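You operate a simulated robot arm through the tools that you are given. There is no shell and no other tool. Be economical: measure what you need, move in short steps, check, and stop when the job is done.

Carry out the task below with a simulated robot arm. There is one attempt and no reset: what you move stays moved.

JOB
Put the seal box from the teal mat on the island top. Take the green weight from the teal mat and leave it on the shelf under the window table. Press the seal test button two times. Take the yellow regulator and leave it on the blue book. Take the white gauge and put it in the mesh of the parts drier. Put the small white bottle on the island top away on the top shelf of the bench shelves. Put one of the white bottles from the island top on the counter end. Put the yellow ticket on the blue compass. Any order will do. Set down upright: seal box, yellow regulator, small white bottle, white bottle.
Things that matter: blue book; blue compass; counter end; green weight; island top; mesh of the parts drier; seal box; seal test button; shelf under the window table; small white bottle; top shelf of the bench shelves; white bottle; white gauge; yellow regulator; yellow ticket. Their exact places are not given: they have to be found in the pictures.

The check looks at the end state, three seconds after you hand in, the way a careful person would. Anything else that was tipped, shoved, dropped, spilled or broken makes it a failure. Lids that push on must go on centred and level and be pressed home; caps that screw on are set level and turned clockwise until they are tight.

ROBOT AND FRAMES
A 7-joint arm with a two-finger parallel gripper on a trunk, on a base that drives. Base frame: it is fixed to the floor where the robot stands at the start and does not move with it; the origin is under the middle of the robot, x ahead of it, y to its left, z up; the surface under the hand at the start is at about z = 80.3. Readings come in cm, rad, newtons and seconds.
With the tool pointing down near the work surface it reaches from about 10 to 46 cm from the robot's upright axis, wherever it stands. Its first joint turns from -2.897 to 2.897 rad. Places, roughly: blue book [-125, -100, 75]; blue compass [-150, -100, 75]; counter end [-390, 30, 90]; green weight [50, 0, 75]; island top [-130, -100, 90]; mesh of the parts drier (19x15 cm) [44, -290, 96]; seal box [50, 0, 75]; seal test button [30, -20, 70]; shelf under the window table [60, 20, 30]; small white bottle [-150, -50, 100]; top shelf of the bench shelves [-390, -290, 60]; white bottle [-125, -175, 100]; white gauge [75, -150, 50]; yellow regulator [50, -100, 100]; yellow ticket [-125, -125, 100]. Payload 1.57 kg.
Tool frame: the origin (TCP) lies between the finger pads and is the grasp point; the fingertips stand 3 cm ahead of it; z points along the fingers, y is the line along which they close. The gripper opens to 8 cm. The fingers are 1.7 cm wide and 1.2 cm thick; the gripper's body (4 by 8.2 cm) begins 8 cm behind the TCP.
Orientation is told as [roll, pitch, yaw] about the base's x, y, z axes, in that order, counted from this pose: with the fingers straight down and closing along the base's y, the tool's x points along the base's -x, its y along +y and its z along -z.

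CONTROLS
- The arm moves only by the tool step_arm. Its argument "deltas" is a list of rows, each a list of 2 entries, a list of its own where there are three numbers: the shift along the base's x, y, z in cm, then the turn, a rotation vector about the base's x, y, z in rad. In form: [[[x, y, z], [rx, ry, rz]], ...]. A call has 1 to 8 rows; each row is the pose to reach, as a shift and turn from the pose commanded when the call began. "claw" is the closure in counts, from 0 (fully open) to 255 (shut), set as the call begins (left out, the last holds). A row lasts 0.2 s, in which the tool goes at most 5 cm and 0.15 rad; a call with a longer step from one row to the next is refused whole, and so is a gripper value outside its range. A pose out of reach is approached as far as the arm can. The call stops where the force on the tool passes 40 N (or 10 N more than at its start, if that is more) or the arm is blocked; 0.2 s more then pass. Each finger travels about 7.2 cm/s and halts on what it meets, pressing with about 32 N; the grip force reading is that of the motor and also rises with nothing between the fingers. The clock runs only during rows and for 0.2 s after the last one: add rows that repeat a pose to give the fingers time. The reply holds the time, the measured pose of the TCP, the force on the tool along the base axes, the opening and the grip force, in the units named above and with some noise, with the torque about the TCP (base axes, N m) and any sound that the robot's microphone picked up, and new pictures: "views" is both (left out), scene, wrist or none.
- Cameras (640 x 400 px; columns grow to the right, rows downward): "scene" is now at [21.93, -2.69, 164.14]; the picture's right is [-0.44, -0.90, 0.00], its down [-0.84, 0.41, -0.36] and it looks along [0.32, -0.16, -0.93] (base axes); focal length 295 px, centre (320, 200). "wrist" rides on the gripper at [7.2, -0.7, -12.2] in the tool frame; the picture's right is [0.09, 1.00, 0.00], its down [-0.84, 0.08, -0.54] and it looks along [-0.54, 0.05, 0.84] (tool axes); focal length 238 px, centre (320, 200).
- raise_lower(by): slides the trunk up (or, below 0, down) by that many cm; the arm and the scene camera ride with it, the base frame stays. It gives what a move gives, with no picture.
- steer(legs): drives the robot by 1 to 6 legs, each [ahead, left, turn to the left] in cm, cm and rad, along the robot's own axes; the way and the turn of a leg run together, so that a leg with both is an arc; at most 150 cm and 3.142 rad a leg. The arm and the cameras ride along, it lands a little off, and it stops where it bumps. It gives what a move gives, and a new picture of the scene camera.
- aim_head(pan, tilt): turns the head with the scene camera to pan (to the left, within 1.501 rad either way) and tilt (down, from -0.506 to 1.204), counted from straight ahead of the robot. It gives what a move gives, and a new picture of the scene camera.
- locate(camera, pixels): for up to 12 pixels [column, row] of the newest picture of that camera ("zoom" is the newest enlarged one), the place [x, y, z] in the base frame of the surface seen there, good to about 0.2 cm. The clock stands still meanwhile.
- close_up(camera, box): a new picture of the part [left, top, right, bottom] of that camera's present view, enlarged. The clock stands still meanwhile.
- job_done(): hands the job in; it is judged then, once.

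Work in short steps. Measure before you move; look again where a grasp or a placing could have gone wrong, and mend it. You have 145 turns and 260 pictures in all, those below and enlarged ones among them. Open the gripper and draw the arm clear of the work before you hand the job in, unless the task says otherwise; then end with one line.

The tools are called after "Call:" as a command line: name --argument value ..., lists and objects as JSON in quotes. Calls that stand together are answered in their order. step_arm: Moves the arm, as the interface text tells. Its arguments: {"type":"object","properties":{"deltas":{"type":"array","items":{"type":"array"}},"claw":{"type":"number"},"views":{"type":"string","enum":["both","scene","wrist","none"]}},"required":["deltas"]} The other tools are called the same way: raise_lower (by) slides the trunk up or down; steer (legs) drives the base; aim_head (pan, tilt) turns the head that bears the scene camera; locate (camera, pixels) gives the place of the surface under pixels of a picture; close_up (camera, box) takes an enlarged picture of a part of a camera's view; job_done () hands the job in.

At the start:

```text
clock: 0.0
tcp_pos: [35.69, -0.13, 109.3]
ee_rot: [0.0, 0.001, -0.001]
contact_force: [-0.2, 0.0, -1.0]
wrist_torque: [-0.03, 0.0, 0.0]
grip_width: 7.99
grasp_force: 0.0
trunk travel left (down, up): [-90.2, 8.8]
robot x, y, heading: [0.14, -0.02, 0.003]
head pan, tilt: [-0.459, 1.201]
```

scene: 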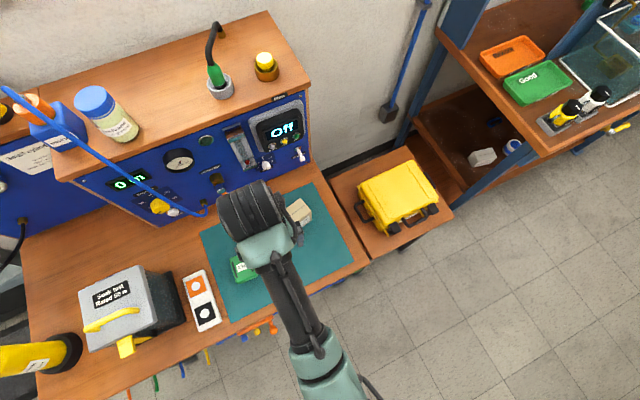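
wrist: 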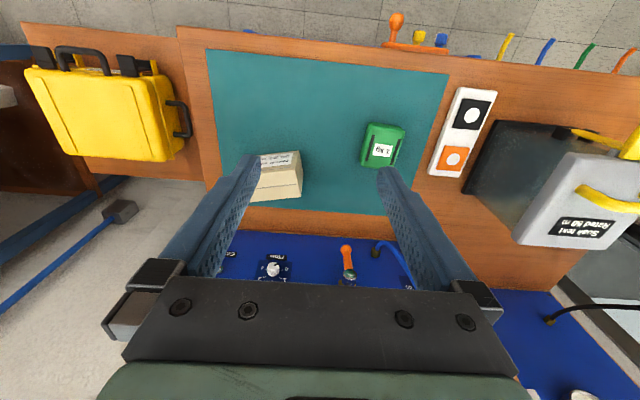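

The teal mat lies ahead with the seal box (scene 298,212), the green weight (wrist 382,145) and, left of it, a two-button panel. I measure these first.

Call:
locate --camera "wrist" --pixels '[[281, 160], [280, 185], [262, 170], [300, 165], [383, 130], [382, 150], [400, 148], [471, 115], [454, 158], [300, 100], [240, 60], [430, 90]]'

Call:
close_up --camera "wrist" --box '[240, 80, 520, 255]'

Call:
aim_head --pan 0 --tilt 0.6

```text
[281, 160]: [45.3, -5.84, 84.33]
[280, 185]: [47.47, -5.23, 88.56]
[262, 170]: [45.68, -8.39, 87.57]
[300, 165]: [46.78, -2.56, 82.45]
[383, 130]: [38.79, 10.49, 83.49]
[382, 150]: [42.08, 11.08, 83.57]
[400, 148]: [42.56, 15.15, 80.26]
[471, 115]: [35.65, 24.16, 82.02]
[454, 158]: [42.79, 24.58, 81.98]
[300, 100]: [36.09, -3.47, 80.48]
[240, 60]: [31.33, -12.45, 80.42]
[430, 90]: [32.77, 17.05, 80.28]
```

```text
2.29 times, centred on (380, 168) of wrist
```

zoom: 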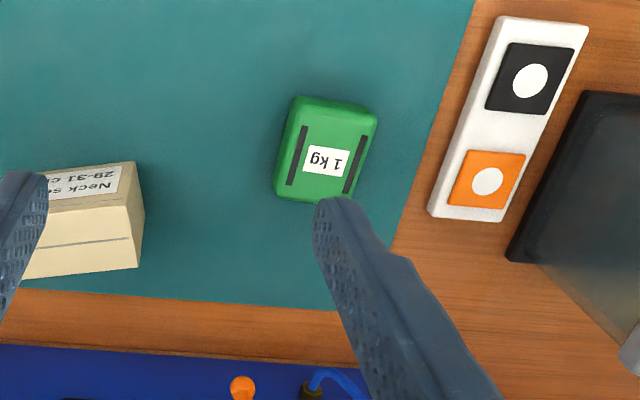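

```text
clock: 1.0
tcp_pos: [35.7, -0.18, 109.35]
ee_rot: [-0.001, 0.0, -0.001]
contact_force: [0.8, 0.1, -0.6]
wrist_torque: [0.0, 0.01, 0.01]
grip_width: 8.02
grasp_force: 0.2
trunk travel left (down, up): [-90.2, 8.8]
robot x, y, heading: [-0.09, 0.12, -0.001]
head pan, tilt: [0.0, 0.6]
```

scene: 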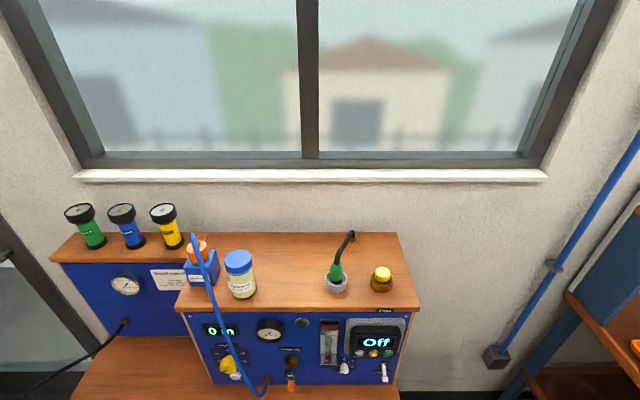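

The panel has controls that may include the seal test button; I enlarge it and look further around.

Call:
close_up --camera "scene" --box '[190, 300, 420, 400]'

Call:
aim_head --pan 0 --tilt 1.1

Call:
aim_head --pan -1.3 --tilt 0.6

```text
2.78 times, centred on (305, 350) of scene
```

zoom: 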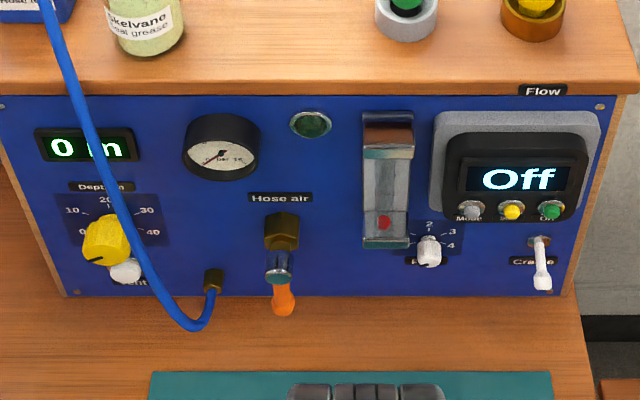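

```text
clock: 1.9
tcp_pos: [35.74, -0.16, 109.31]
ee_rot: [0.0, 0.0, 0.001]
contact_force: [1.1, -0.5, -0.2]
wrist_torque: [-0.02, 0.0, 0.0]
grip_width: 8.0
grasp_force: 0.0
trunk travel left (down, up): [-90.2, 8.8]
robot x, y, heading: [0.02, 0.0, 0.0]
head pan, tilt: [0.0, 1.1]
```

scene: 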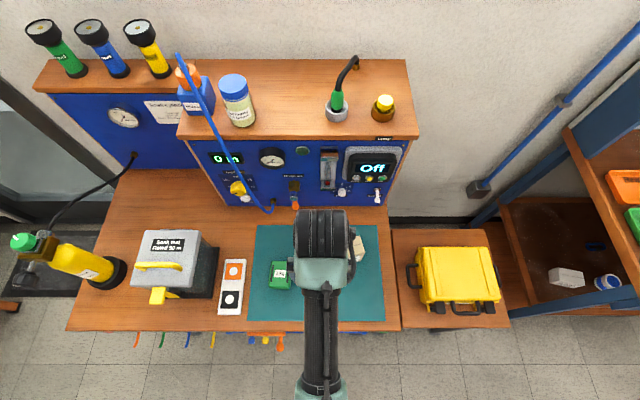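

```text
clock: 3.4
tcp_pos: [35.73, -0.07, 109.42]
ee_rot: [-0.001, -0.001, -0.001]
contact_force: [-0.3, -1.2, -0.4]
wrist_torque: [-0.03, 0.02, 0.0]
grip_width: 8.0
grasp_force: 0.0
trunk travel left (down, up): [-90.2, 8.8]
robot x, y, heading: [-0.27, 0.12, 0.003]
head pan, tilt: [-1.3, 0.6]
```

scene: 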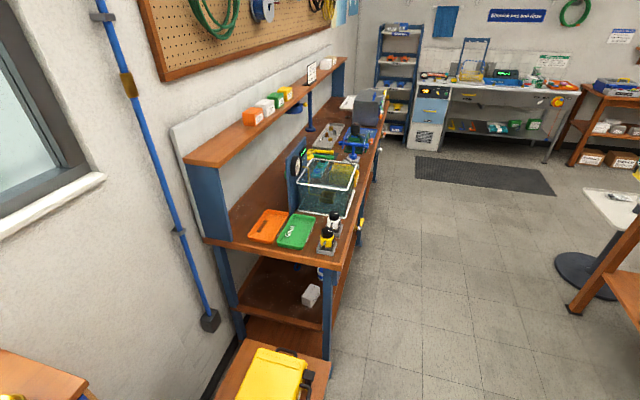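

I look right/back and to the left to learn the room before driving.

Call:
aim_head --pan -1.5 --tilt 0.25

Call:
aim_head --pan 1.5 --tilt 0.4

Call:
steer --legs '[[-45, 0, 0]]'

Call:
aim_head --pan 0 --tilt 0.9

```text
clock: 4.2
tcp_pos: [35.67, -0.13, 109.31]
ee_rot: [0.001, 0.001, 0.001]
contact_force: [-0.1, 0.9, -0.5]
wrist_torque: [-0.01, 0.0, -0.05]
grip_width: 8.01
grasp_force: 0.0
trunk travel left (down, up): [-90.2, 8.8]
robot x, y, heading: [-0.01, -0.2, -0.003]
head pan, tilt: [-1.499, 0.25]
```

scene: 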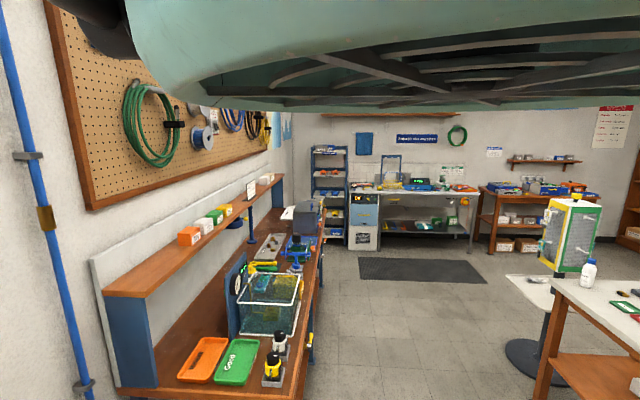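

```text
clock: 6.8
tcp_pos: [35.74, -0.11, 109.45]
ee_rot: [0.001, -0.001, -0.001]
contact_force: [-0.4, 0.0, -0.2]
wrist_torque: [-0.01, -0.02, 0.01]
grip_width: 8.02
grasp_force: 0.0
trunk travel left (down, up): [-90.2, 8.8]
robot x, y, heading: [-0.13, 0.21, -0.003]
head pan, tilt: [1.499, 0.4]
```

scene: 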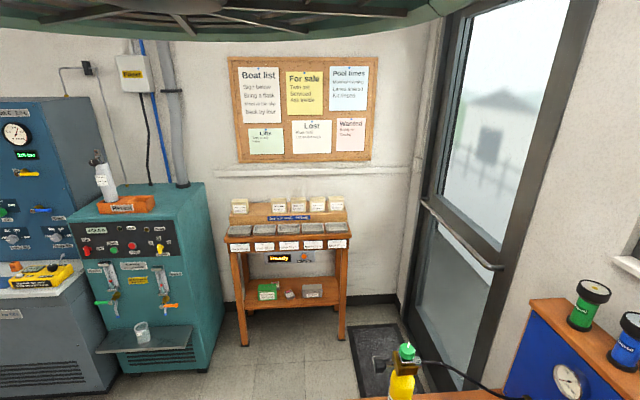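

```text
clock: 9.5
tcp_pos: [-8.95, -0.1, 109.26]
ee_rot: [0.001, 0.0, -0.002]
contact_force: [-0.4, 1.3, -0.8]
wrist_torque: [0.04, -0.01, -0.04]
grip_width: 8.02
grasp_force: 0.1
trunk travel left (down, up): [-90.2, 8.8]
robot x, y, heading: [-44.53, 0.44, 0.007]
head pan, tilt: [1.499, 0.4]
```

scene: 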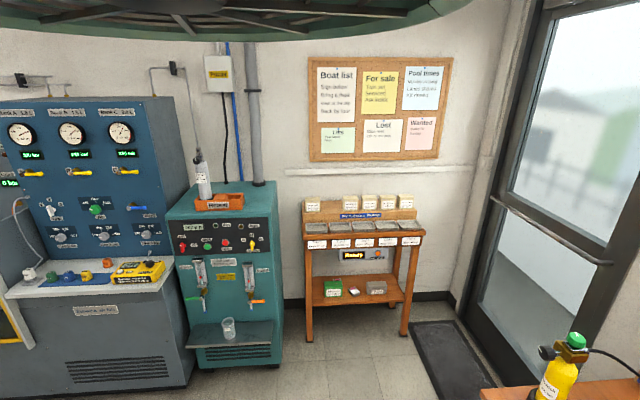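

```text
clock: 11.1
tcp_pos: [-8.88, -0.1, 109.32]
ee_rot: [-0.001, -0.001, -0.002]
contact_force: [0.3, 0.3, -0.6]
wrist_torque: [0.01, 0.02, -0.02]
grip_width: 8.01
grasp_force: 0.0
trunk travel left (down, up): [-90.2, 8.8]
robot x, y, heading: [-44.87, 0.15, -0.0]
head pan, tilt: [0.0, 0.901]
```

scene: 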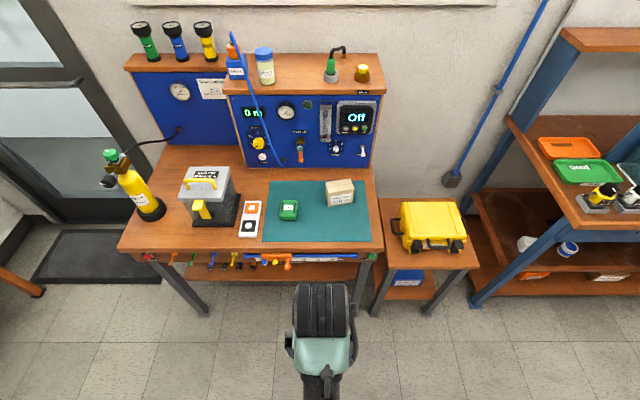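

The table's front edge has an orange thing near (270,260) and a green one near (370,258), likely buttons; zoom in.

Call:
close_up --camera "scene" --box '[130, 230, 400, 320]'

Call:
locate --camera "scene" --pixels '[[371, 257], [150, 257], [330, 270], [220, 270], [380, 245], [118, 245]]'

Call:
raise_lower --by -55

Call:
aim_head --pan 0.0 --tilt 0.5

```text
2.37 times, centred on (265, 275) of scene
```

zoom: 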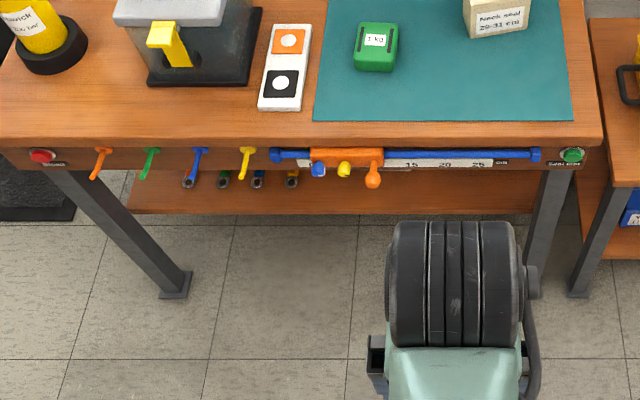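

```text
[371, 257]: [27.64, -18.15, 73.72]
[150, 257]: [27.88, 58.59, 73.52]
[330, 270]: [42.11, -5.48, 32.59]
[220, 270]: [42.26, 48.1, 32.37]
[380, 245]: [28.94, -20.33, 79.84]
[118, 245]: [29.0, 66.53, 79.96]
```

```text
refused: -55 is not a number from -40 to 40
```

```text
clock: 12.0
tcp_pos: [-8.98, -0.21, 109.29]
ee_rot: [0.0, -0.001, -0.001]
contact_force: [0.0, -0.5, 0.2]
wrist_torque: [0.01, 0.01, 0.0]
grip_width: 8.01
grasp_force: 0.0
trunk travel left (down, up): [-90.2, 8.8]
robot x, y, heading: [-44.3, 0.14, -0.004]
head pan, tilt: [0.0, 0.499]
```

scene: 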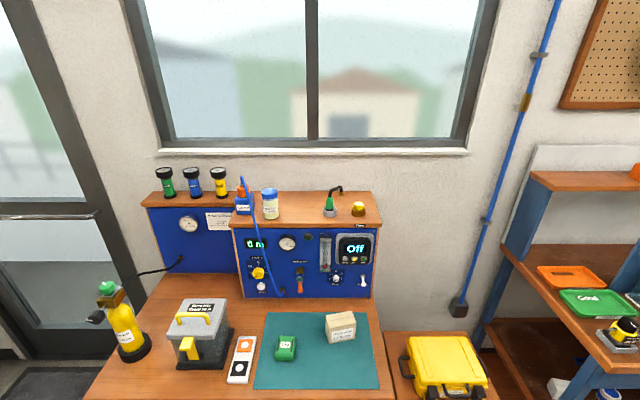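

Green button at [27.6,-18.2,73.7] probably is the seal test; lower the trunk to read labels and see the shelf.

Call:
raise_lower --by -40

Call:
raise_lower --by -30

Call:
aim_head --pan 0 --tilt 0.4

Call:
close_up --camera "scene" --box '[160, 150, 420, 310]'

```text
clock: 15.8
tcp_pos: [-8.94, -0.08, 69.33]
ee_rot: [0.0, -0.001, -0.003]
contact_force: [0.1, 0.6, 0.8]
wrist_torque: [0.01, 0.04, -0.01]
grip_width: 7.99
grasp_force: 0.1
trunk travel left (down, up): [-50.2, 48.8]
robot x, y, heading: [-44.42, -0.05, -0.002]
head pan, tilt: [0.0, 0.499]
```

```text
clock: 18.8
tcp_pos: [-8.93, -0.2, 39.25]
ee_rot: [-0.001, 0.0, -0.003]
contact_force: [0.6, -0.1, 0.0]
wrist_torque: [0.01, -0.02, 0.01]
grip_width: 7.95
grasp_force: 0.1
trunk travel left (down, up): [-20.2, 78.8]
robot x, y, heading: [-44.47, 0.27, -0.003]
head pan, tilt: [0.0, 0.499]
```

```text
clock: 19.5
tcp_pos: [-9.0, -0.27, 39.31]
ee_rot: [0.001, 0.001, -0.001]
contact_force: [0.6, 0.5, 0.5]
wrist_torque: [-0.01, -0.02, 0.03]
grip_width: 8.01
grasp_force: 0.0
trunk travel left (down, up): [-20.2, 78.8]
robot x, y, heading: [-44.27, 0.07, -0.003]
head pan, tilt: [0.0, 0.4]
```

scene: 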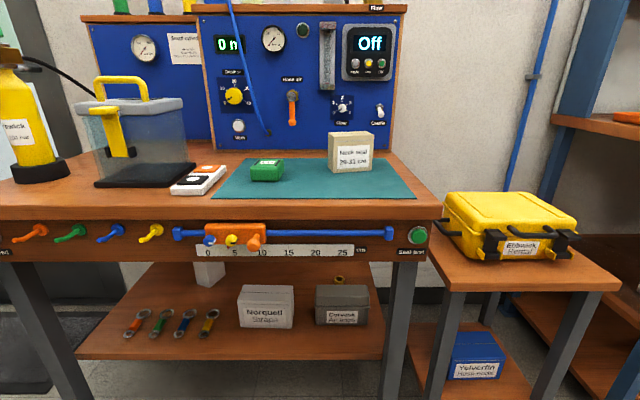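

```text
2.46 times, centred on (290, 230) of scene
```

zoom: 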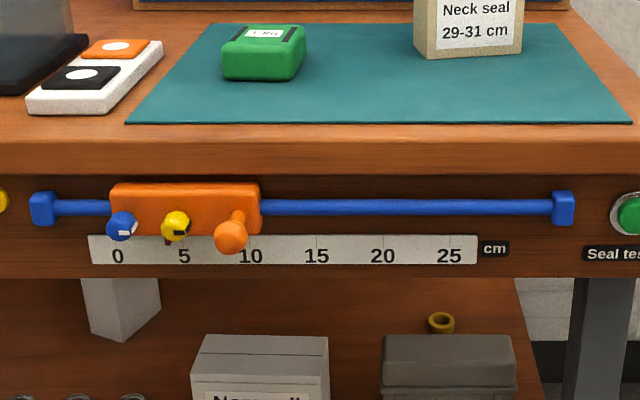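

"Seal test" confirmed at (417,235). Measure it and the shelf's free area.

Call:
locate --camera "scene" --pixels '[[417, 235], [427, 240], [240, 340], [265, 300], [320, 350], [270, 350], [220, 345], [230, 320], [120, 300], [348, 320], [305, 290], [210, 270]]'

Call:
close_up --camera "scene" --box '[380, 210, 450, 262]'

```text
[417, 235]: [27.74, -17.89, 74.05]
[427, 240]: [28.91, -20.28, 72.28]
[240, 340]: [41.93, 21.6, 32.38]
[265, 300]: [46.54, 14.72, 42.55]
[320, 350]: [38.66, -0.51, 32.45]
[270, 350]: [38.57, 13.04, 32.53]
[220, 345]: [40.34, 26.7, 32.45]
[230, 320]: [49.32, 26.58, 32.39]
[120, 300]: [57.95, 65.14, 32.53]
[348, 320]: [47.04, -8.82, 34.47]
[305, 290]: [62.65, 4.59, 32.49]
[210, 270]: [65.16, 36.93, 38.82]
```

```text
7.69 times, centred on (415, 236) of scene
```

zoom: 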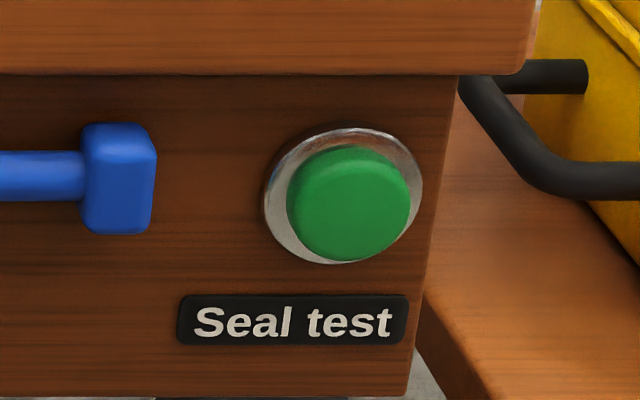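

Button centre ≈ [27.7,-18,74]. I raise the trunk, stand in front of the button, and then turn the tool horizontal with closed fingers.

Call:
raise_lower --by 36

Call:
steer --legs '[[16, -18, 0]]'

Call:
step_arm --deltas '[[[0, 0, 0], [0, -0.15, 0]], [[0, 0, 0], [0, -0.3, 0]], [[0, 0, 0], [0, -0.45, 0]], [[0, 0, 0], [0, -0.6, 0]], [[0, 0, 0], [0, -0.75, 0]], [[0, 0, 0], [0, -0.9, 0]], [[0, 0, 0], [0, -1.05, 0]], [[0, 0, 0], [0, -1.2, 0]]]' --claw 255 --views "none"

```text
clock: 23.0
tcp_pos: [-8.92, -0.26, 75.38]
ee_rot: [0.0, -0.001, -0.001]
contact_force: [0.3, 0.0, 0.5]
wrist_torque: [0.0, -0.02, -0.04]
grip_width: 7.98
grasp_force: 0.0
trunk travel left (down, up): [-56.2, 42.8]
robot x, y, heading: [-44.89, 0.36, -0.005]
head pan, tilt: [0.0, 0.4]
```

```text
clock: 24.8
tcp_pos: [7.17, -18.32, 75.36]
ee_rot: [0.001, -0.001, -0.005]
contact_force: [0.3, -0.6, 0.1]
wrist_torque: [0.03, -0.02, 0.0]
grip_width: 8.05
grasp_force: 0.0
trunk travel left (down, up): [-56.2, 42.8]
robot x, y, heading: [-28.55, -17.87, -0.007]
head pan, tilt: [0.0, 0.4]
```

scene: 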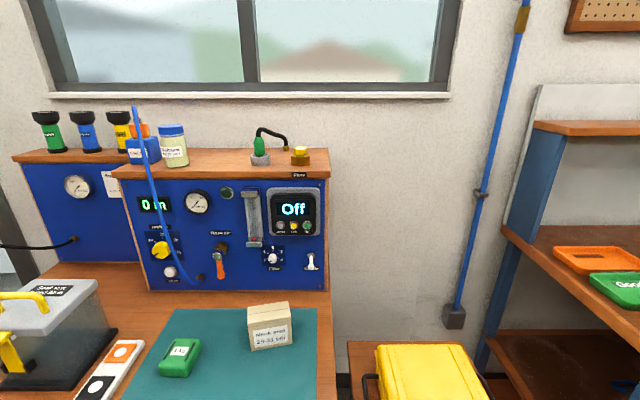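

```text
clock: 26.6
tcp_pos: [6.96, -18.27, 75.31]
ee_rot: [0.01, -1.201, -0.011]
contact_force: [0.9, 0.4, 0.3]
wrist_torque: [0.01, 0.02, -0.01]
grip_width: 0.0
grasp_force: 21.1
trunk travel left (down, up): [-56.2, 42.8]
robot x, y, heading: [-28.54, -17.91, -0.004]
head pan, tilt: [0.0, 0.4]
```

Rotation works. Finish the turn and approach to tips about 1 cm short of the button (TCP x≈23.5, z 74, y −18).

Call:
step_arm --deltas '[[[0, 0, 0], [0, -0.15, 0]], [[0, 0.1, -0.6], [0, -0.3, 0]], [[1, 0.2, -1.2], [0, -0.37, 0]], [[5, 0.2, -1.2], [0, -0.37, 0]], [[9, 0.2, -1.2], [0, -0.37, 0]], [[13, 0.2, -1.2], [0, -0.37, 0]], [[16, 0.2, -1.2], [0, -0.37, 0]]]' --views "both"

```text
clock: 28.2
tcp_pos: [23.11, -18.22, 74.04]
ee_rot: [1.091, -1.568, -1.09]
contact_force: [-0.4, 0.4, 0.6]
wrist_torque: [-0.02, 0.0, 0.02]
grip_width: 0.01
grasp_force: 21.6
trunk travel left (down, up): [-56.2, 42.8]
robot x, y, heading: [-28.68, -18.22, -0.007]
head pan, tilt: [0.0, 0.4]
```

scene: 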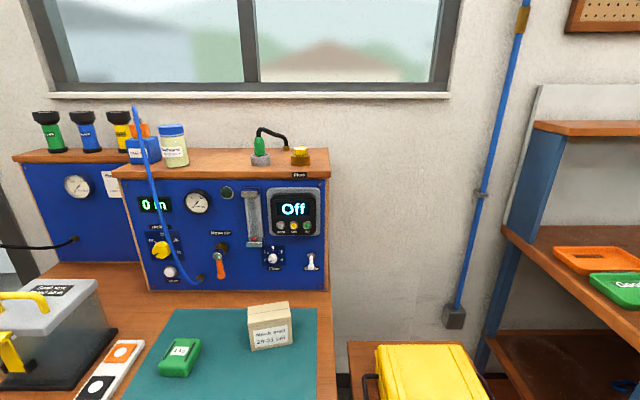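
wrist: 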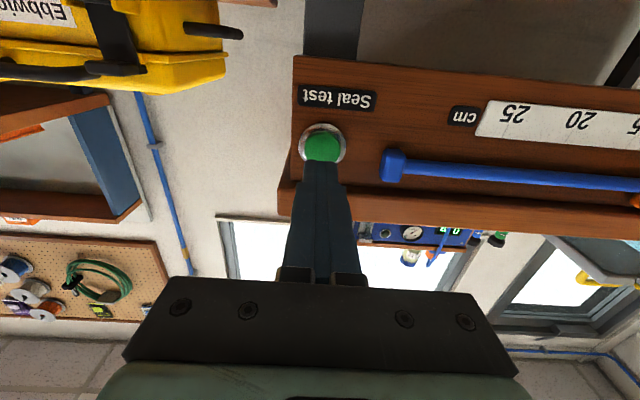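

Aligned on the button (323,145). Press in small steps and back off.

Call:
step_arm --deltas '[[[1.2, 0, 0], [0, 0, 0]], [[1.6, 0, 0], [0, 0, 0]], [[1.9, 0, 0], [0, 0, 0]], [[2.2, 0, 0], [0, 0, 0]], [[2.4, 0, 0], [0, 0, 0]], [[2.4, 0, 0], [0, 0, 0]]]' --views "wrist"

```text
clock: 29.6
tcp_pos: [25.53, -18.13, 74.08]
ee_rot: [1.273, -1.565, -1.272]
contact_force: [-7.2, -0.8, 0.6]
wrist_torque: [0.01, 0.0, -0.03]
grip_width: 0.0
grasp_force: 21.0
trunk travel left (down, up): [-56.2, 42.8]
robot x, y, heading: [-28.84, -17.65, 0.001]
head pan, tilt: [0.0, 0.4]
heard: click
```

wrist: 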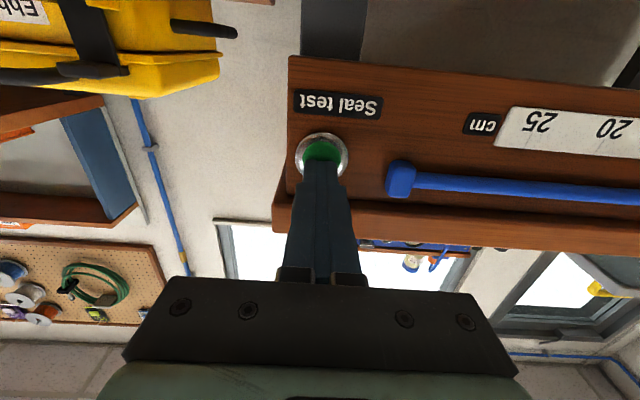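

A click was heard: first press. Back off, then repeat the same press.

Call:
step_arm --deltas '[[[-1, 0, 0], [0, 0, 0]], [[-2.4, 0, 0], [0, 0, 0]], [[-2.4, 0, 0], [0, 0, 0]], [[-2.4, 0, 0], [0, 0, 0]]]' --views "wrist"

Call:
step_arm --deltas '[[[1.2, 0, 0], [0, 0, 0]], [[1.6, 0, 0], [0, 0, 0]], [[1.9, 0, 0], [0, 0, 0]], [[2.2, 0, 0], [0, 0, 0]], [[2.4, 0, 0], [0, 0, 0]], [[2.4, 0, 0], [0, 0, 0]]]' --views "none"

Call:
step_arm --deltas '[[[-2, 0, 0], [0, 0, 0]], [[-6, 0, 0], [0, 0, 0]], [[-10, 0, 0], [0, 0, 0]], [[-14, 0, 0], [0, 0, 0]], [[-16, 0, 0], [0, 0, 0]]]' --views "wrist"

```text
clock: 30.6
tcp_pos: [23.06, -18.06, 74.15]
ee_rot: [1.381, -1.567, -1.382]
contact_force: [-0.1, 1.0, 0.6]
wrist_torque: [0.04, -0.01, -0.02]
grip_width: 0.0
grasp_force: 21.6
trunk travel left (down, up): [-56.2, 42.8]
robot x, y, heading: [-28.74, -18.12, -0.009]
head pan, tilt: [0.0, 0.4]
```

wrist: 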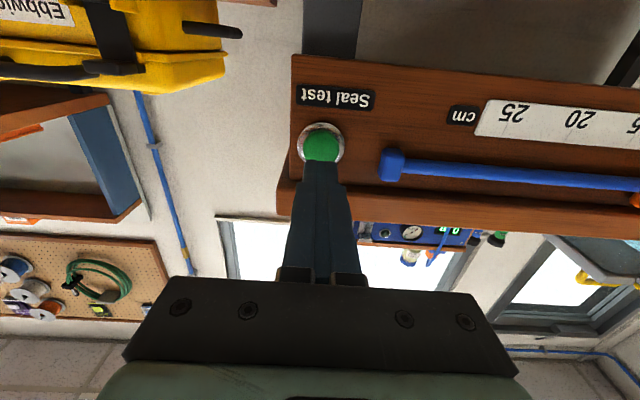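

```text
clock: 32.0
tcp_pos: [25.37, -18.06, 74.1]
ee_rot: [1.186, -1.567, -1.185]
contact_force: [-7.9, 0.9, -0.4]
wrist_torque: [0.01, 0.0, -0.01]
grip_width: 0.0
grasp_force: 21.4
trunk travel left (down, up): [-56.2, 42.8]
robot x, y, heading: [-28.74, -17.95, -0.005]
head pan, tilt: [0.0, 0.4]
heard: click
```

```text
clock: 33.2
tcp_pos: [9.48, -18.02, 74.16]
ee_rot: [1.622, -1.568, -1.622]
contact_force: [0.4, -0.5, 0.1]
wrist_torque: [0.02, 0.01, 0.0]
grip_width: 0.0
grasp_force: 21.3
trunk travel left (down, up): [-56.2, 42.8]
robot x, y, heading: [-28.52, -17.82, -0.004]
head pan, tilt: [0.0, 0.4]
```

wrist: 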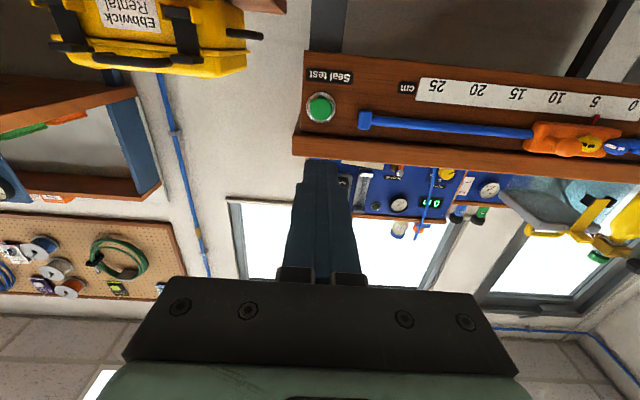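

Two clicks heard. Next the green weight: raise trunk, move to y≈11, tilt the tool to 0.8 rad from vertical (so I can later reach under the table with the weight level).

Call:
raise_lower --by 34

Call:
steer --legs '[[16, 29, 0]]'

Call:
step_arm --deltas '[[[0, 0, 0], [0, 0.15, 0]], [[0, 0, 0], [0, 0.3, 0]], [[0, 0, 0], [0, 0.45, 0]], [[0, 0, 0], [0, 0.6, 0]], [[0, 0, 0], [0, 0.77, 0]], [[0, 0, -4], [0, 0.77, 0]]]' --claw 0 --views "wrist"

```text
clock: 36.5
tcp_pos: [9.51, -18.17, 108.15]
ee_rot: [1.355, -1.566, -1.354]
contact_force: [0.1, -0.4, -0.5]
wrist_torque: [0.04, 0.02, -0.01]
grip_width: 0.0
grasp_force: 20.9
trunk travel left (down, up): [-90.2, 8.8]
robot x, y, heading: [-28.56, -17.95, -0.011]
head pan, tilt: [0.0, 0.4]
```

```text
clock: 38.7
tcp_pos: [25.79, 10.68, 108.24]
ee_rot: [1.41, -1.565, -1.412]
contact_force: [0.6, 0.2, 0.4]
wrist_torque: [0.01, 0.0, -0.02]
grip_width: 0.02
grasp_force: 21.6
trunk travel left (down, up): [-90.2, 8.8]
robot x, y, heading: [-12.42, 11.09, -0.003]
head pan, tilt: [0.0, 0.4]
```

scene: 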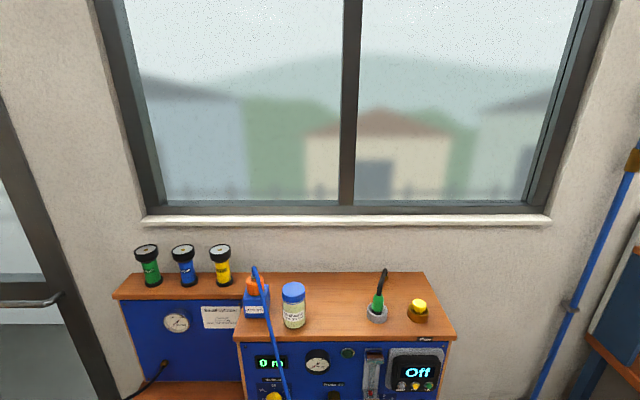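

```text
refused: row 5 steps farther than a row can; nothing moved
```

Row size slightly too large; repeat with proper steps.

Call:
step_arm --deltas '[[[0, 0, 0], [0, 0.14, 0]], [[0, 0, 0], [0, 0.28, 0]], [[0, 0, 0], [0, 0.42, 0]], [[0, 0, -2], [0, 0.56, 0]], [[0, 0, -4], [0, 0.7, 0]], [[0, 0, -8], [0, 0.77, 0]]]' --claw 0 --views "wrist"

Call:
aim_head --pan 0 --tilt 1.2

```text
clock: 40.1
tcp_pos: [25.81, 10.7, 100.21]
ee_rot: [0.004, -0.797, -0.006]
contact_force: [-1.2, 0.1, -0.3]
wrist_torque: [0.0, 0.03, -0.03]
grip_width: 8.01
grasp_force: 0.0
trunk travel left (down, up): [-90.2, 8.8]
robot x, y, heading: [-12.53, 10.41, -0.006]
head pan, tilt: [0.0, 0.4]
```

wrist: 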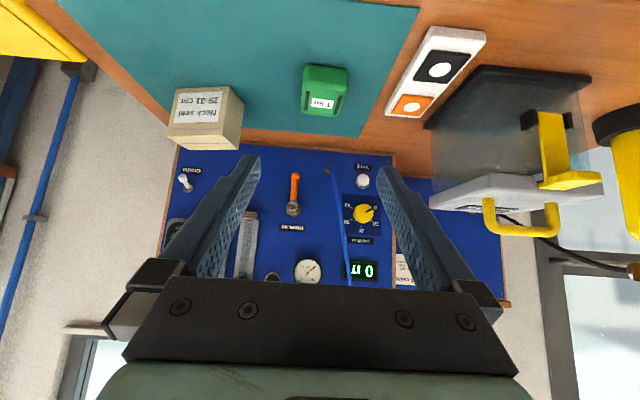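

```text
clock: 41.2
tcp_pos: [25.65, 10.7, 100.09]
ee_rot: [0.005, -0.801, -0.006]
contact_force: [0.2, -0.4, -0.4]
wrist_torque: [0.02, -0.03, 0.04]
grip_width: 8.0
grasp_force: 0.1
trunk travel left (down, up): [-90.2, 8.8]
robot x, y, heading: [-12.74, 10.75, -0.008]
head pan, tilt: [0.0, 1.201]
```

scene: 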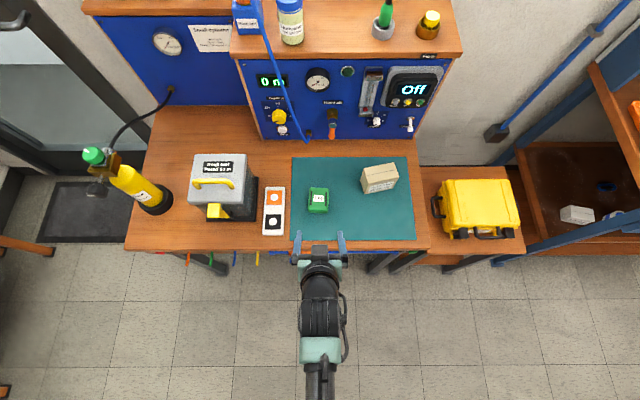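

Call:
close_up --camera "scene" --box '[280, 150, 440, 250]'

Call:
locate --camera "zoom" --pixels '[[118, 160], [188, 160], [115, 210], [185, 212], [150, 180], [150, 235], [330, 95], [380, 60], [460, 90], [360, 120], [400, 90], [355, 165]]'

```text
4.00 times, centred on (360, 200) of scene
```

zoom: 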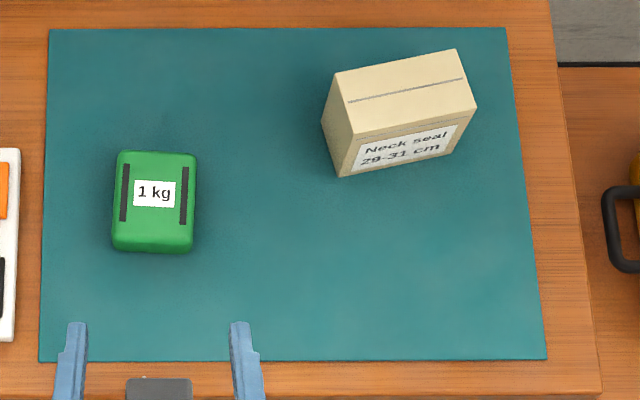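

```text
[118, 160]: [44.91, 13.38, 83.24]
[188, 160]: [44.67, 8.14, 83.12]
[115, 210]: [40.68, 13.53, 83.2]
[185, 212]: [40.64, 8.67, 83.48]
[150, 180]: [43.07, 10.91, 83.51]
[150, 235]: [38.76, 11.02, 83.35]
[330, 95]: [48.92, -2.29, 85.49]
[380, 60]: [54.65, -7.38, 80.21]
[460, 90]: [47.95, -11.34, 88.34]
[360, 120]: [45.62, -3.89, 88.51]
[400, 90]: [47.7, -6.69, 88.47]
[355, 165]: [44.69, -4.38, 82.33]
```

Weight spans x 38.2–45.3, y 8.2–13.7. Approach along the tool axis to TCP (41, 11, 83.3) and close.

Call:
step_arm --deltas '[[[3, 0.3, -3.3], [0, 0, 0]], [[6, 0.3, -6.6], [0, 0, 0]], [[9, 0.3, -9.9], [0, 0, 0]], [[12, 0.3, -13.2], [0, 0, 0]], [[14, 0.3, -15.4], [0, 0, 0]], [[15.35, 0.3, -16.8], [0, 0, 0]], [[15.35, 0.3, -16.8], [0, 0, 0]]]' --views "wrist"

```text
clock: 42.8
tcp_pos: [39.82, 11.09, 84.87]
ee_rot: [0.002, -0.799, -0.006]
contact_force: [0.5, 0.9, 1.0]
wrist_torque: [0.01, 0.0, 0.01]
grip_width: 8.02
grasp_force: 0.0
out of reach, approached as far as the arm can: row 6, 7
trunk travel left (down, up): [-90.2, 8.8]
robot x, y, heading: [-11.93, 10.91, -0.007]
head pan, tilt: [0.0, 1.201]
```

wrist: 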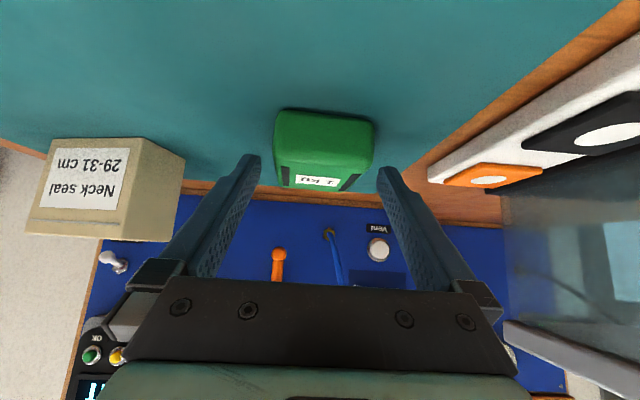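

Short by ~2 cm. Back off, drive 7 cm ahead, then approach again.

Call:
step_arm --deltas '[[[-3, 0, 3.2], [0, 0, 0]], [[-6, 0, 6.4], [0, 0, 0]], [[-9, 0, 9], [0, 0, 0]]]' --views "none"

Call:
steer --legs '[[7, 0, 0]]'

```text
clock: 43.6
tcp_pos: [30.62, 11.09, 93.86]
ee_rot: [0.003, -0.798, -0.005]
contact_force: [-0.2, -0.2, 0.0]
wrist_torque: [0.03, -0.02, 0.02]
grip_width: 8.0
grasp_force: 0.1
trunk travel left (down, up): [-90.2, 8.8]
robot x, y, heading: [-12.56, 10.69, -0.006]
head pan, tilt: [0.0, 1.201]
```

```text
clock: 44.6
tcp_pos: [37.7, 11.02, 93.9]
ee_rot: [0.003, -0.8, -0.006]
contact_force: [0.1, -0.1, 0.2]
wrist_torque: [0.01, 0.02, 0.0]
grip_width: 8.0
grasp_force: 0.0
trunk travel left (down, up): [-90.2, 8.8]
robot x, y, heading: [-5.49, 10.75, -0.005]
head pan, tilt: [0.0, 1.201]
```

scene: 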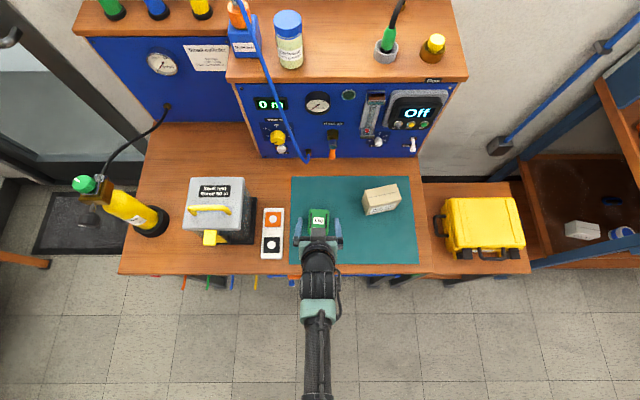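

Approach again.

Call:
step_arm --deltas '[[[-3, 0, -3], [0, 0, 0]], [[-3.4, 0, -4.2], [0, 0, 0]], [[-0.8, 0, -6.7], [0, 0, 0]], [[1.6, 0, -9], [0, 0, 0]], [[3.3, 0, -10.6], [0, 0, 0]], [[3.3, 0, -10.6], [0, 0, 0]]]' --views "wrist"

```text
clock: 46.0
tcp_pos: [41.13, 11.18, 83.2]
ee_rot: [0.002, -0.801, -0.006]
contact_force: [0.1, -0.3, 0.2]
wrist_torque: [0.0, 0.0, 0.02]
grip_width: 8.02
grasp_force: 0.0
trunk travel left (down, up): [-90.2, 8.8]
robot x, y, heading: [-5.58, 11.11, -0.001]
head pan, tilt: [0.0, 1.201]
```

wrist: 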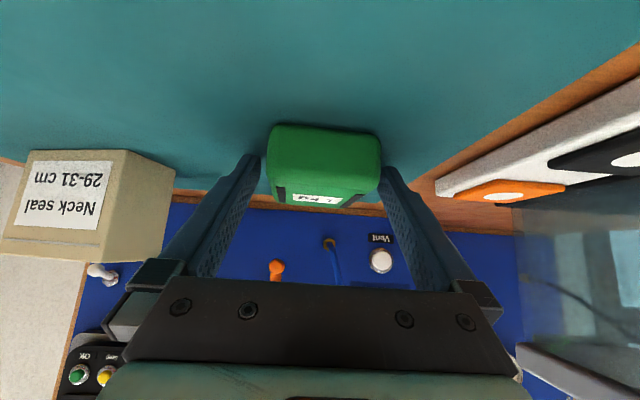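

Weight sits between the fingers; close and lift.

Call:
step_arm --deltas '[[[0, 0.2, 0], [0, 0, 0]], [[0, 0.2, 0], [0, 0, 0]], [[0, 0.2, 0], [0, 0, 0]], [[0, 0.2, 0.5], [0, 0, 0]], [[-1, 0.2, 3], [0, 0, 0]], [[-4, 0.2, 6], [0, 0, 0]], [[-7, 0.2, 9], [0, 0, 0]], [[-10, 0.2, 12], [0, 0, 0]]]' --claw 255 --views "wrist"

```text
clock: 47.8
tcp_pos: [30.91, 11.21, 95.18]
ee_rot: [0.004, -0.8, -0.008]
contact_force: [-0.9, -0.6, 0.0]
wrist_torque: [-0.02, -0.03, 0.02]
grip_width: 0.0
grasp_force: 21.5
trunk travel left (down, up): [-90.2, 8.8]
robot x, y, heading: [-5.17, 10.73, -0.006]
head pan, tilt: [0.0, 1.201]
```

wrist: 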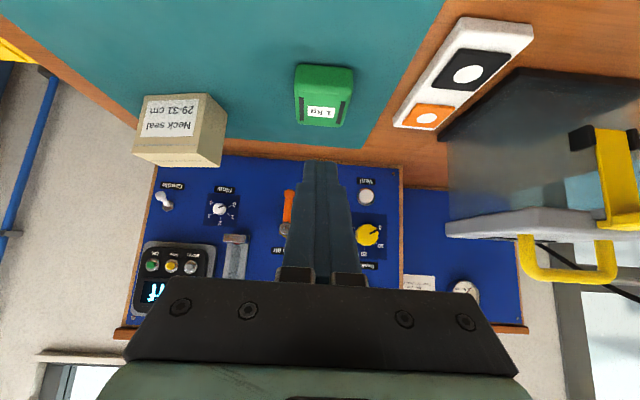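

The grip closed on nothing. Measure where the weight is now.

Call:
close_up --camera "scene" --box '[280, 170, 440, 270]'

Call:
locate --camera "wrist" --pixels '[[300, 70], [350, 72], [322, 66], [322, 85], [322, 112], [302, 118], [345, 122], [322, 124]]'

```text
4.00 times, centred on (360, 220) of scene
```

zoom: 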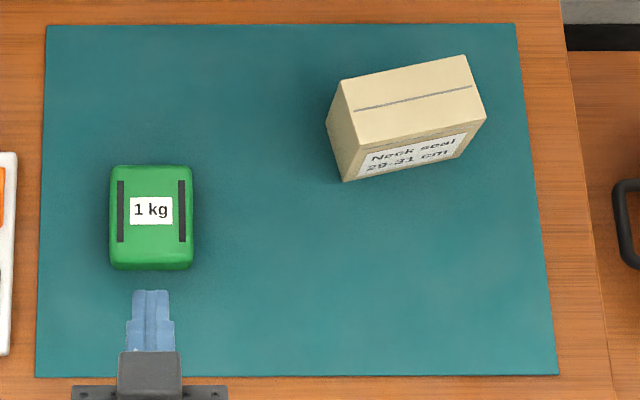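

```text
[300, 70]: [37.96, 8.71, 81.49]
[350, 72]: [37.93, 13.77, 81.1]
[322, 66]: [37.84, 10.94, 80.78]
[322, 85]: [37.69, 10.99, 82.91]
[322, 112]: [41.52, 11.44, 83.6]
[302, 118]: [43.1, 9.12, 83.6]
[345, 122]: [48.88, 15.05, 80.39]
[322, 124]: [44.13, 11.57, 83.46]
```

Weight sides are rounded and the grip was too high. I re-grasp steeper (0.4 rad) with the tips nearly on the mat.

Call:
step_arm --deltas '[[[2, 0, 1], [0, 0.13, 0]], [[4.5, 0, 0], [0, 0.27, 0]], [[6.9, 0, -2], [0, 0.4, 0]], [[6.9, 0, -5.2], [0, 0.4, 0]], [[8.2, 0, -8.5], [0, 0.4, 0]], [[9.6, 0, -11.5], [0, 0.4, 0]], [[9.6, 0, -11.7], [0, 0.4, 0]], [[9.6, 0, -11.7], [0, 0.4, 0]]]' --claw 0 --views "wrist"

```text
clock: 49.6
tcp_pos: [40.5, 11.24, 83.45]
ee_rot: [0.0, -0.399, -0.003]
contact_force: [-0.9, 0.1, 0.1]
wrist_torque: [-0.03, 0.02, -0.01]
grip_width: 8.01
grasp_force: 0.0
trunk travel left (down, up): [-90.2, 8.8]
robot x, y, heading: [-5.31, 11.04, -0.007]
head pan, tilt: [0.0, 1.201]
```

wrist: 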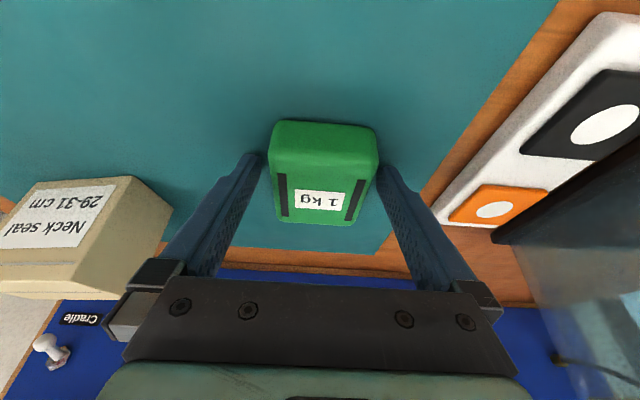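

Tips bracket the weight's middle. Close and hold in place to read the width.

Call:
step_arm --deltas '[[[0, 0.1, 0], [0, 0, 0]], [[0, 0.1, 0], [0, 0, 0]], [[0, 0.1, 0], [0, 0, 0]], [[0, 0.1, 0], [0, 0, 0]]]' --claw 255 --views "wrist"

```text
clock: 50.6
tcp_pos: [40.49, 11.13, 83.51]
ee_rot: [0.0, -0.4, -0.004]
contact_force: [-1.2, -6.2, 0.6]
wrist_torque: [-0.21, 0.04, 0.15]
grip_width: 6.0
grasp_force: 31.8
trunk travel left (down, up): [-90.2, 8.8]
robot x, y, heading: [-5.15, 10.92, -0.004]
head pan, tilt: [0.0, 1.201]
```

wrist: 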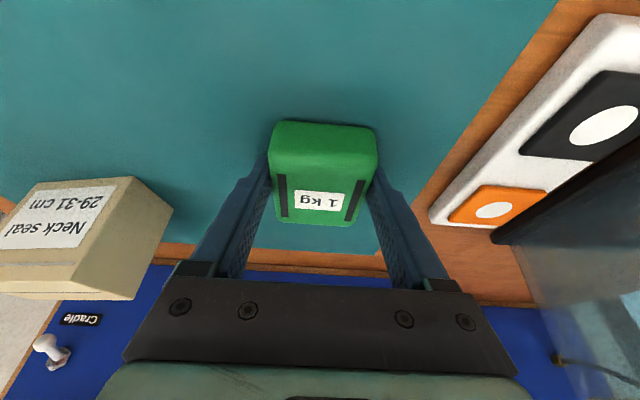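

Held at 6.0 cm. Lift and draw back from the table.

Call:
step_arm --deltas '[[[0, 0, 1], [0, 0, 0]], [[0, 0, 3], [0, 0, 0]], [[0, 0, 5], [0, 0, 0]], [[-4, 0, 7], [0, 0, 0]], [[-8, 0, 7], [0, 0, 0]], [[-12, 0, 7], [0, 0, 0]]]' --views "wrist"

```text
clock: 52.0
tcp_pos: [28.48, 11.38, 90.46]
ee_rot: [0.001, -0.402, -0.003]
contact_force: [1.4, 0.4, -8.6]
wrist_torque: [0.0, 0.16, -0.02]
grip_width: 5.97
grasp_force: 32.2
trunk travel left (down, up): [-90.2, 8.8]
robot x, y, heading: [-5.43, 11.08, -0.007]
head pan, tilt: [0.0, 1.201]
```

wrist: 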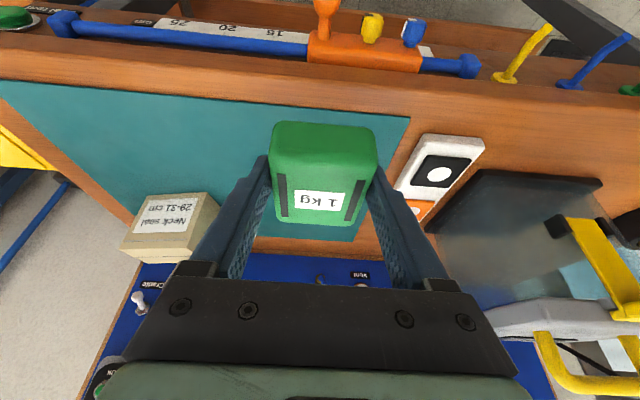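

Weight held. Drive back, lower the trunk and inspect the shelf.

Call:
steer --legs '[[-40, 4, 0]]'

Call:
raise_lower --by -40

Call:
aim_head --pan 0 --tilt 0.7

```text
clock: 54.5
tcp_pos: [-10.99, 15.59, 90.52]
ee_rot: [0.002, -0.398, -0.003]
contact_force: [-0.2, 0.0, -9.2]
wrist_torque: [-0.03, 0.12, 0.0]
grip_width: 5.98
grasp_force: 32.3
trunk travel left (down, up): [-90.2, 8.8]
robot x, y, heading: [-45.19, 14.66, -0.006]
head pan, tilt: [0.0, 1.201]
```

scene: 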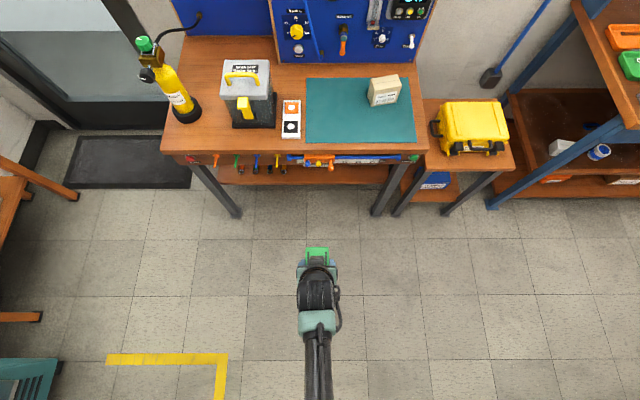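

```text
clock: 58.4
tcp_pos: [-11.09, 15.66, 50.4]
ee_rot: [0.001, -0.398, -0.004]
contact_force: [-0.4, -0.4, -10.2]
wrist_torque: [-0.02, 0.12, 0.0]
grip_width: 5.99
grasp_force: 32.2
trunk travel left (down, up): [-50.2, 48.8]
robot x, y, heading: [-45.03, 15.12, -0.007]
head pan, tilt: [0.0, 1.201]
```

```text
clock: 59.3
tcp_pos: [-11.14, 15.63, 50.49]
ee_rot: [0.0, -0.398, -0.002]
contact_force: [-0.1, 0.0, -9.9]
wrist_torque: [-0.01, 0.08, -0.01]
grip_width: 5.99
grasp_force: 32.3
trunk travel left (down, up): [-50.2, 48.8]
robot x, y, heading: [-45.45, 14.78, -0.001]
head pan, tilt: [0.0, 0.7]
```

scene: 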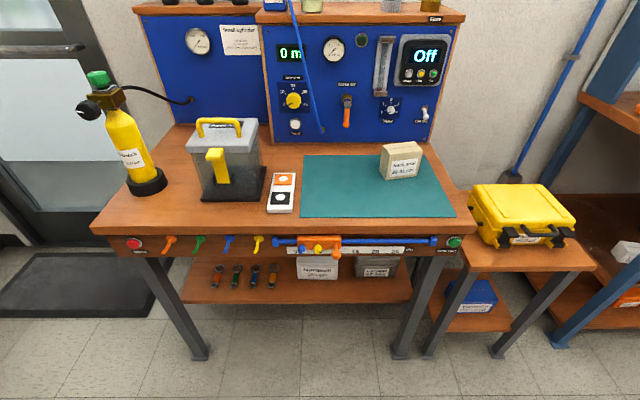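

Zoom on the shelf front and measure free floor.

Call:
close_up --camera "scene" --box '[170, 230, 430, 310]'

Call:
locate --camera "zoom" --pixels '[[290, 110], [290, 140], [290, 172], [310, 120], [405, 120], [360, 140], [360, 170], [430, 130], [450, 150], [520, 150], [262, 130], [590, 160]]'

```text
2.46 times, centred on (300, 270) of scene
```

zoom: 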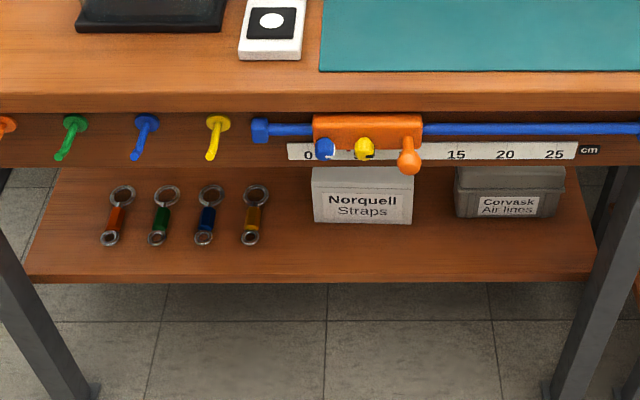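

```text
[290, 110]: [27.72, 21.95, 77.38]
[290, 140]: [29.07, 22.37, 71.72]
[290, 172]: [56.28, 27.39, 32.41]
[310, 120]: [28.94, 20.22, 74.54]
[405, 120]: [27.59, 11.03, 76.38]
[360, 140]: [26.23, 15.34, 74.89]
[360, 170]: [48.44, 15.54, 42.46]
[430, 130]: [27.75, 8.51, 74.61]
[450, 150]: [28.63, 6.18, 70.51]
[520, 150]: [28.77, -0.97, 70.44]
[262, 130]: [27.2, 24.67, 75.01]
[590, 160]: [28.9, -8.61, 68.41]
```

Call:
locate --camera "zoom" --pixels '[[360, 270], [360, 228], [435, 270], [435, 222], [415, 215], [453, 212], [313, 222], [268, 238], [290, 230], [590, 262], [412, 205], [540, 225]]'

```text
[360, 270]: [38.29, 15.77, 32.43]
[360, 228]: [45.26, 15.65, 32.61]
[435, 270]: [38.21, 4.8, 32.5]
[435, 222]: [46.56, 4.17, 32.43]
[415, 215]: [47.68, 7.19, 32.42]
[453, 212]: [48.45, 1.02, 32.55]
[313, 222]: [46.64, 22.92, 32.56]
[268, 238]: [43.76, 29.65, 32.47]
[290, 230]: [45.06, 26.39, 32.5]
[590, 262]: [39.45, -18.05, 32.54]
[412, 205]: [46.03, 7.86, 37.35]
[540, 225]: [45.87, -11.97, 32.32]
```

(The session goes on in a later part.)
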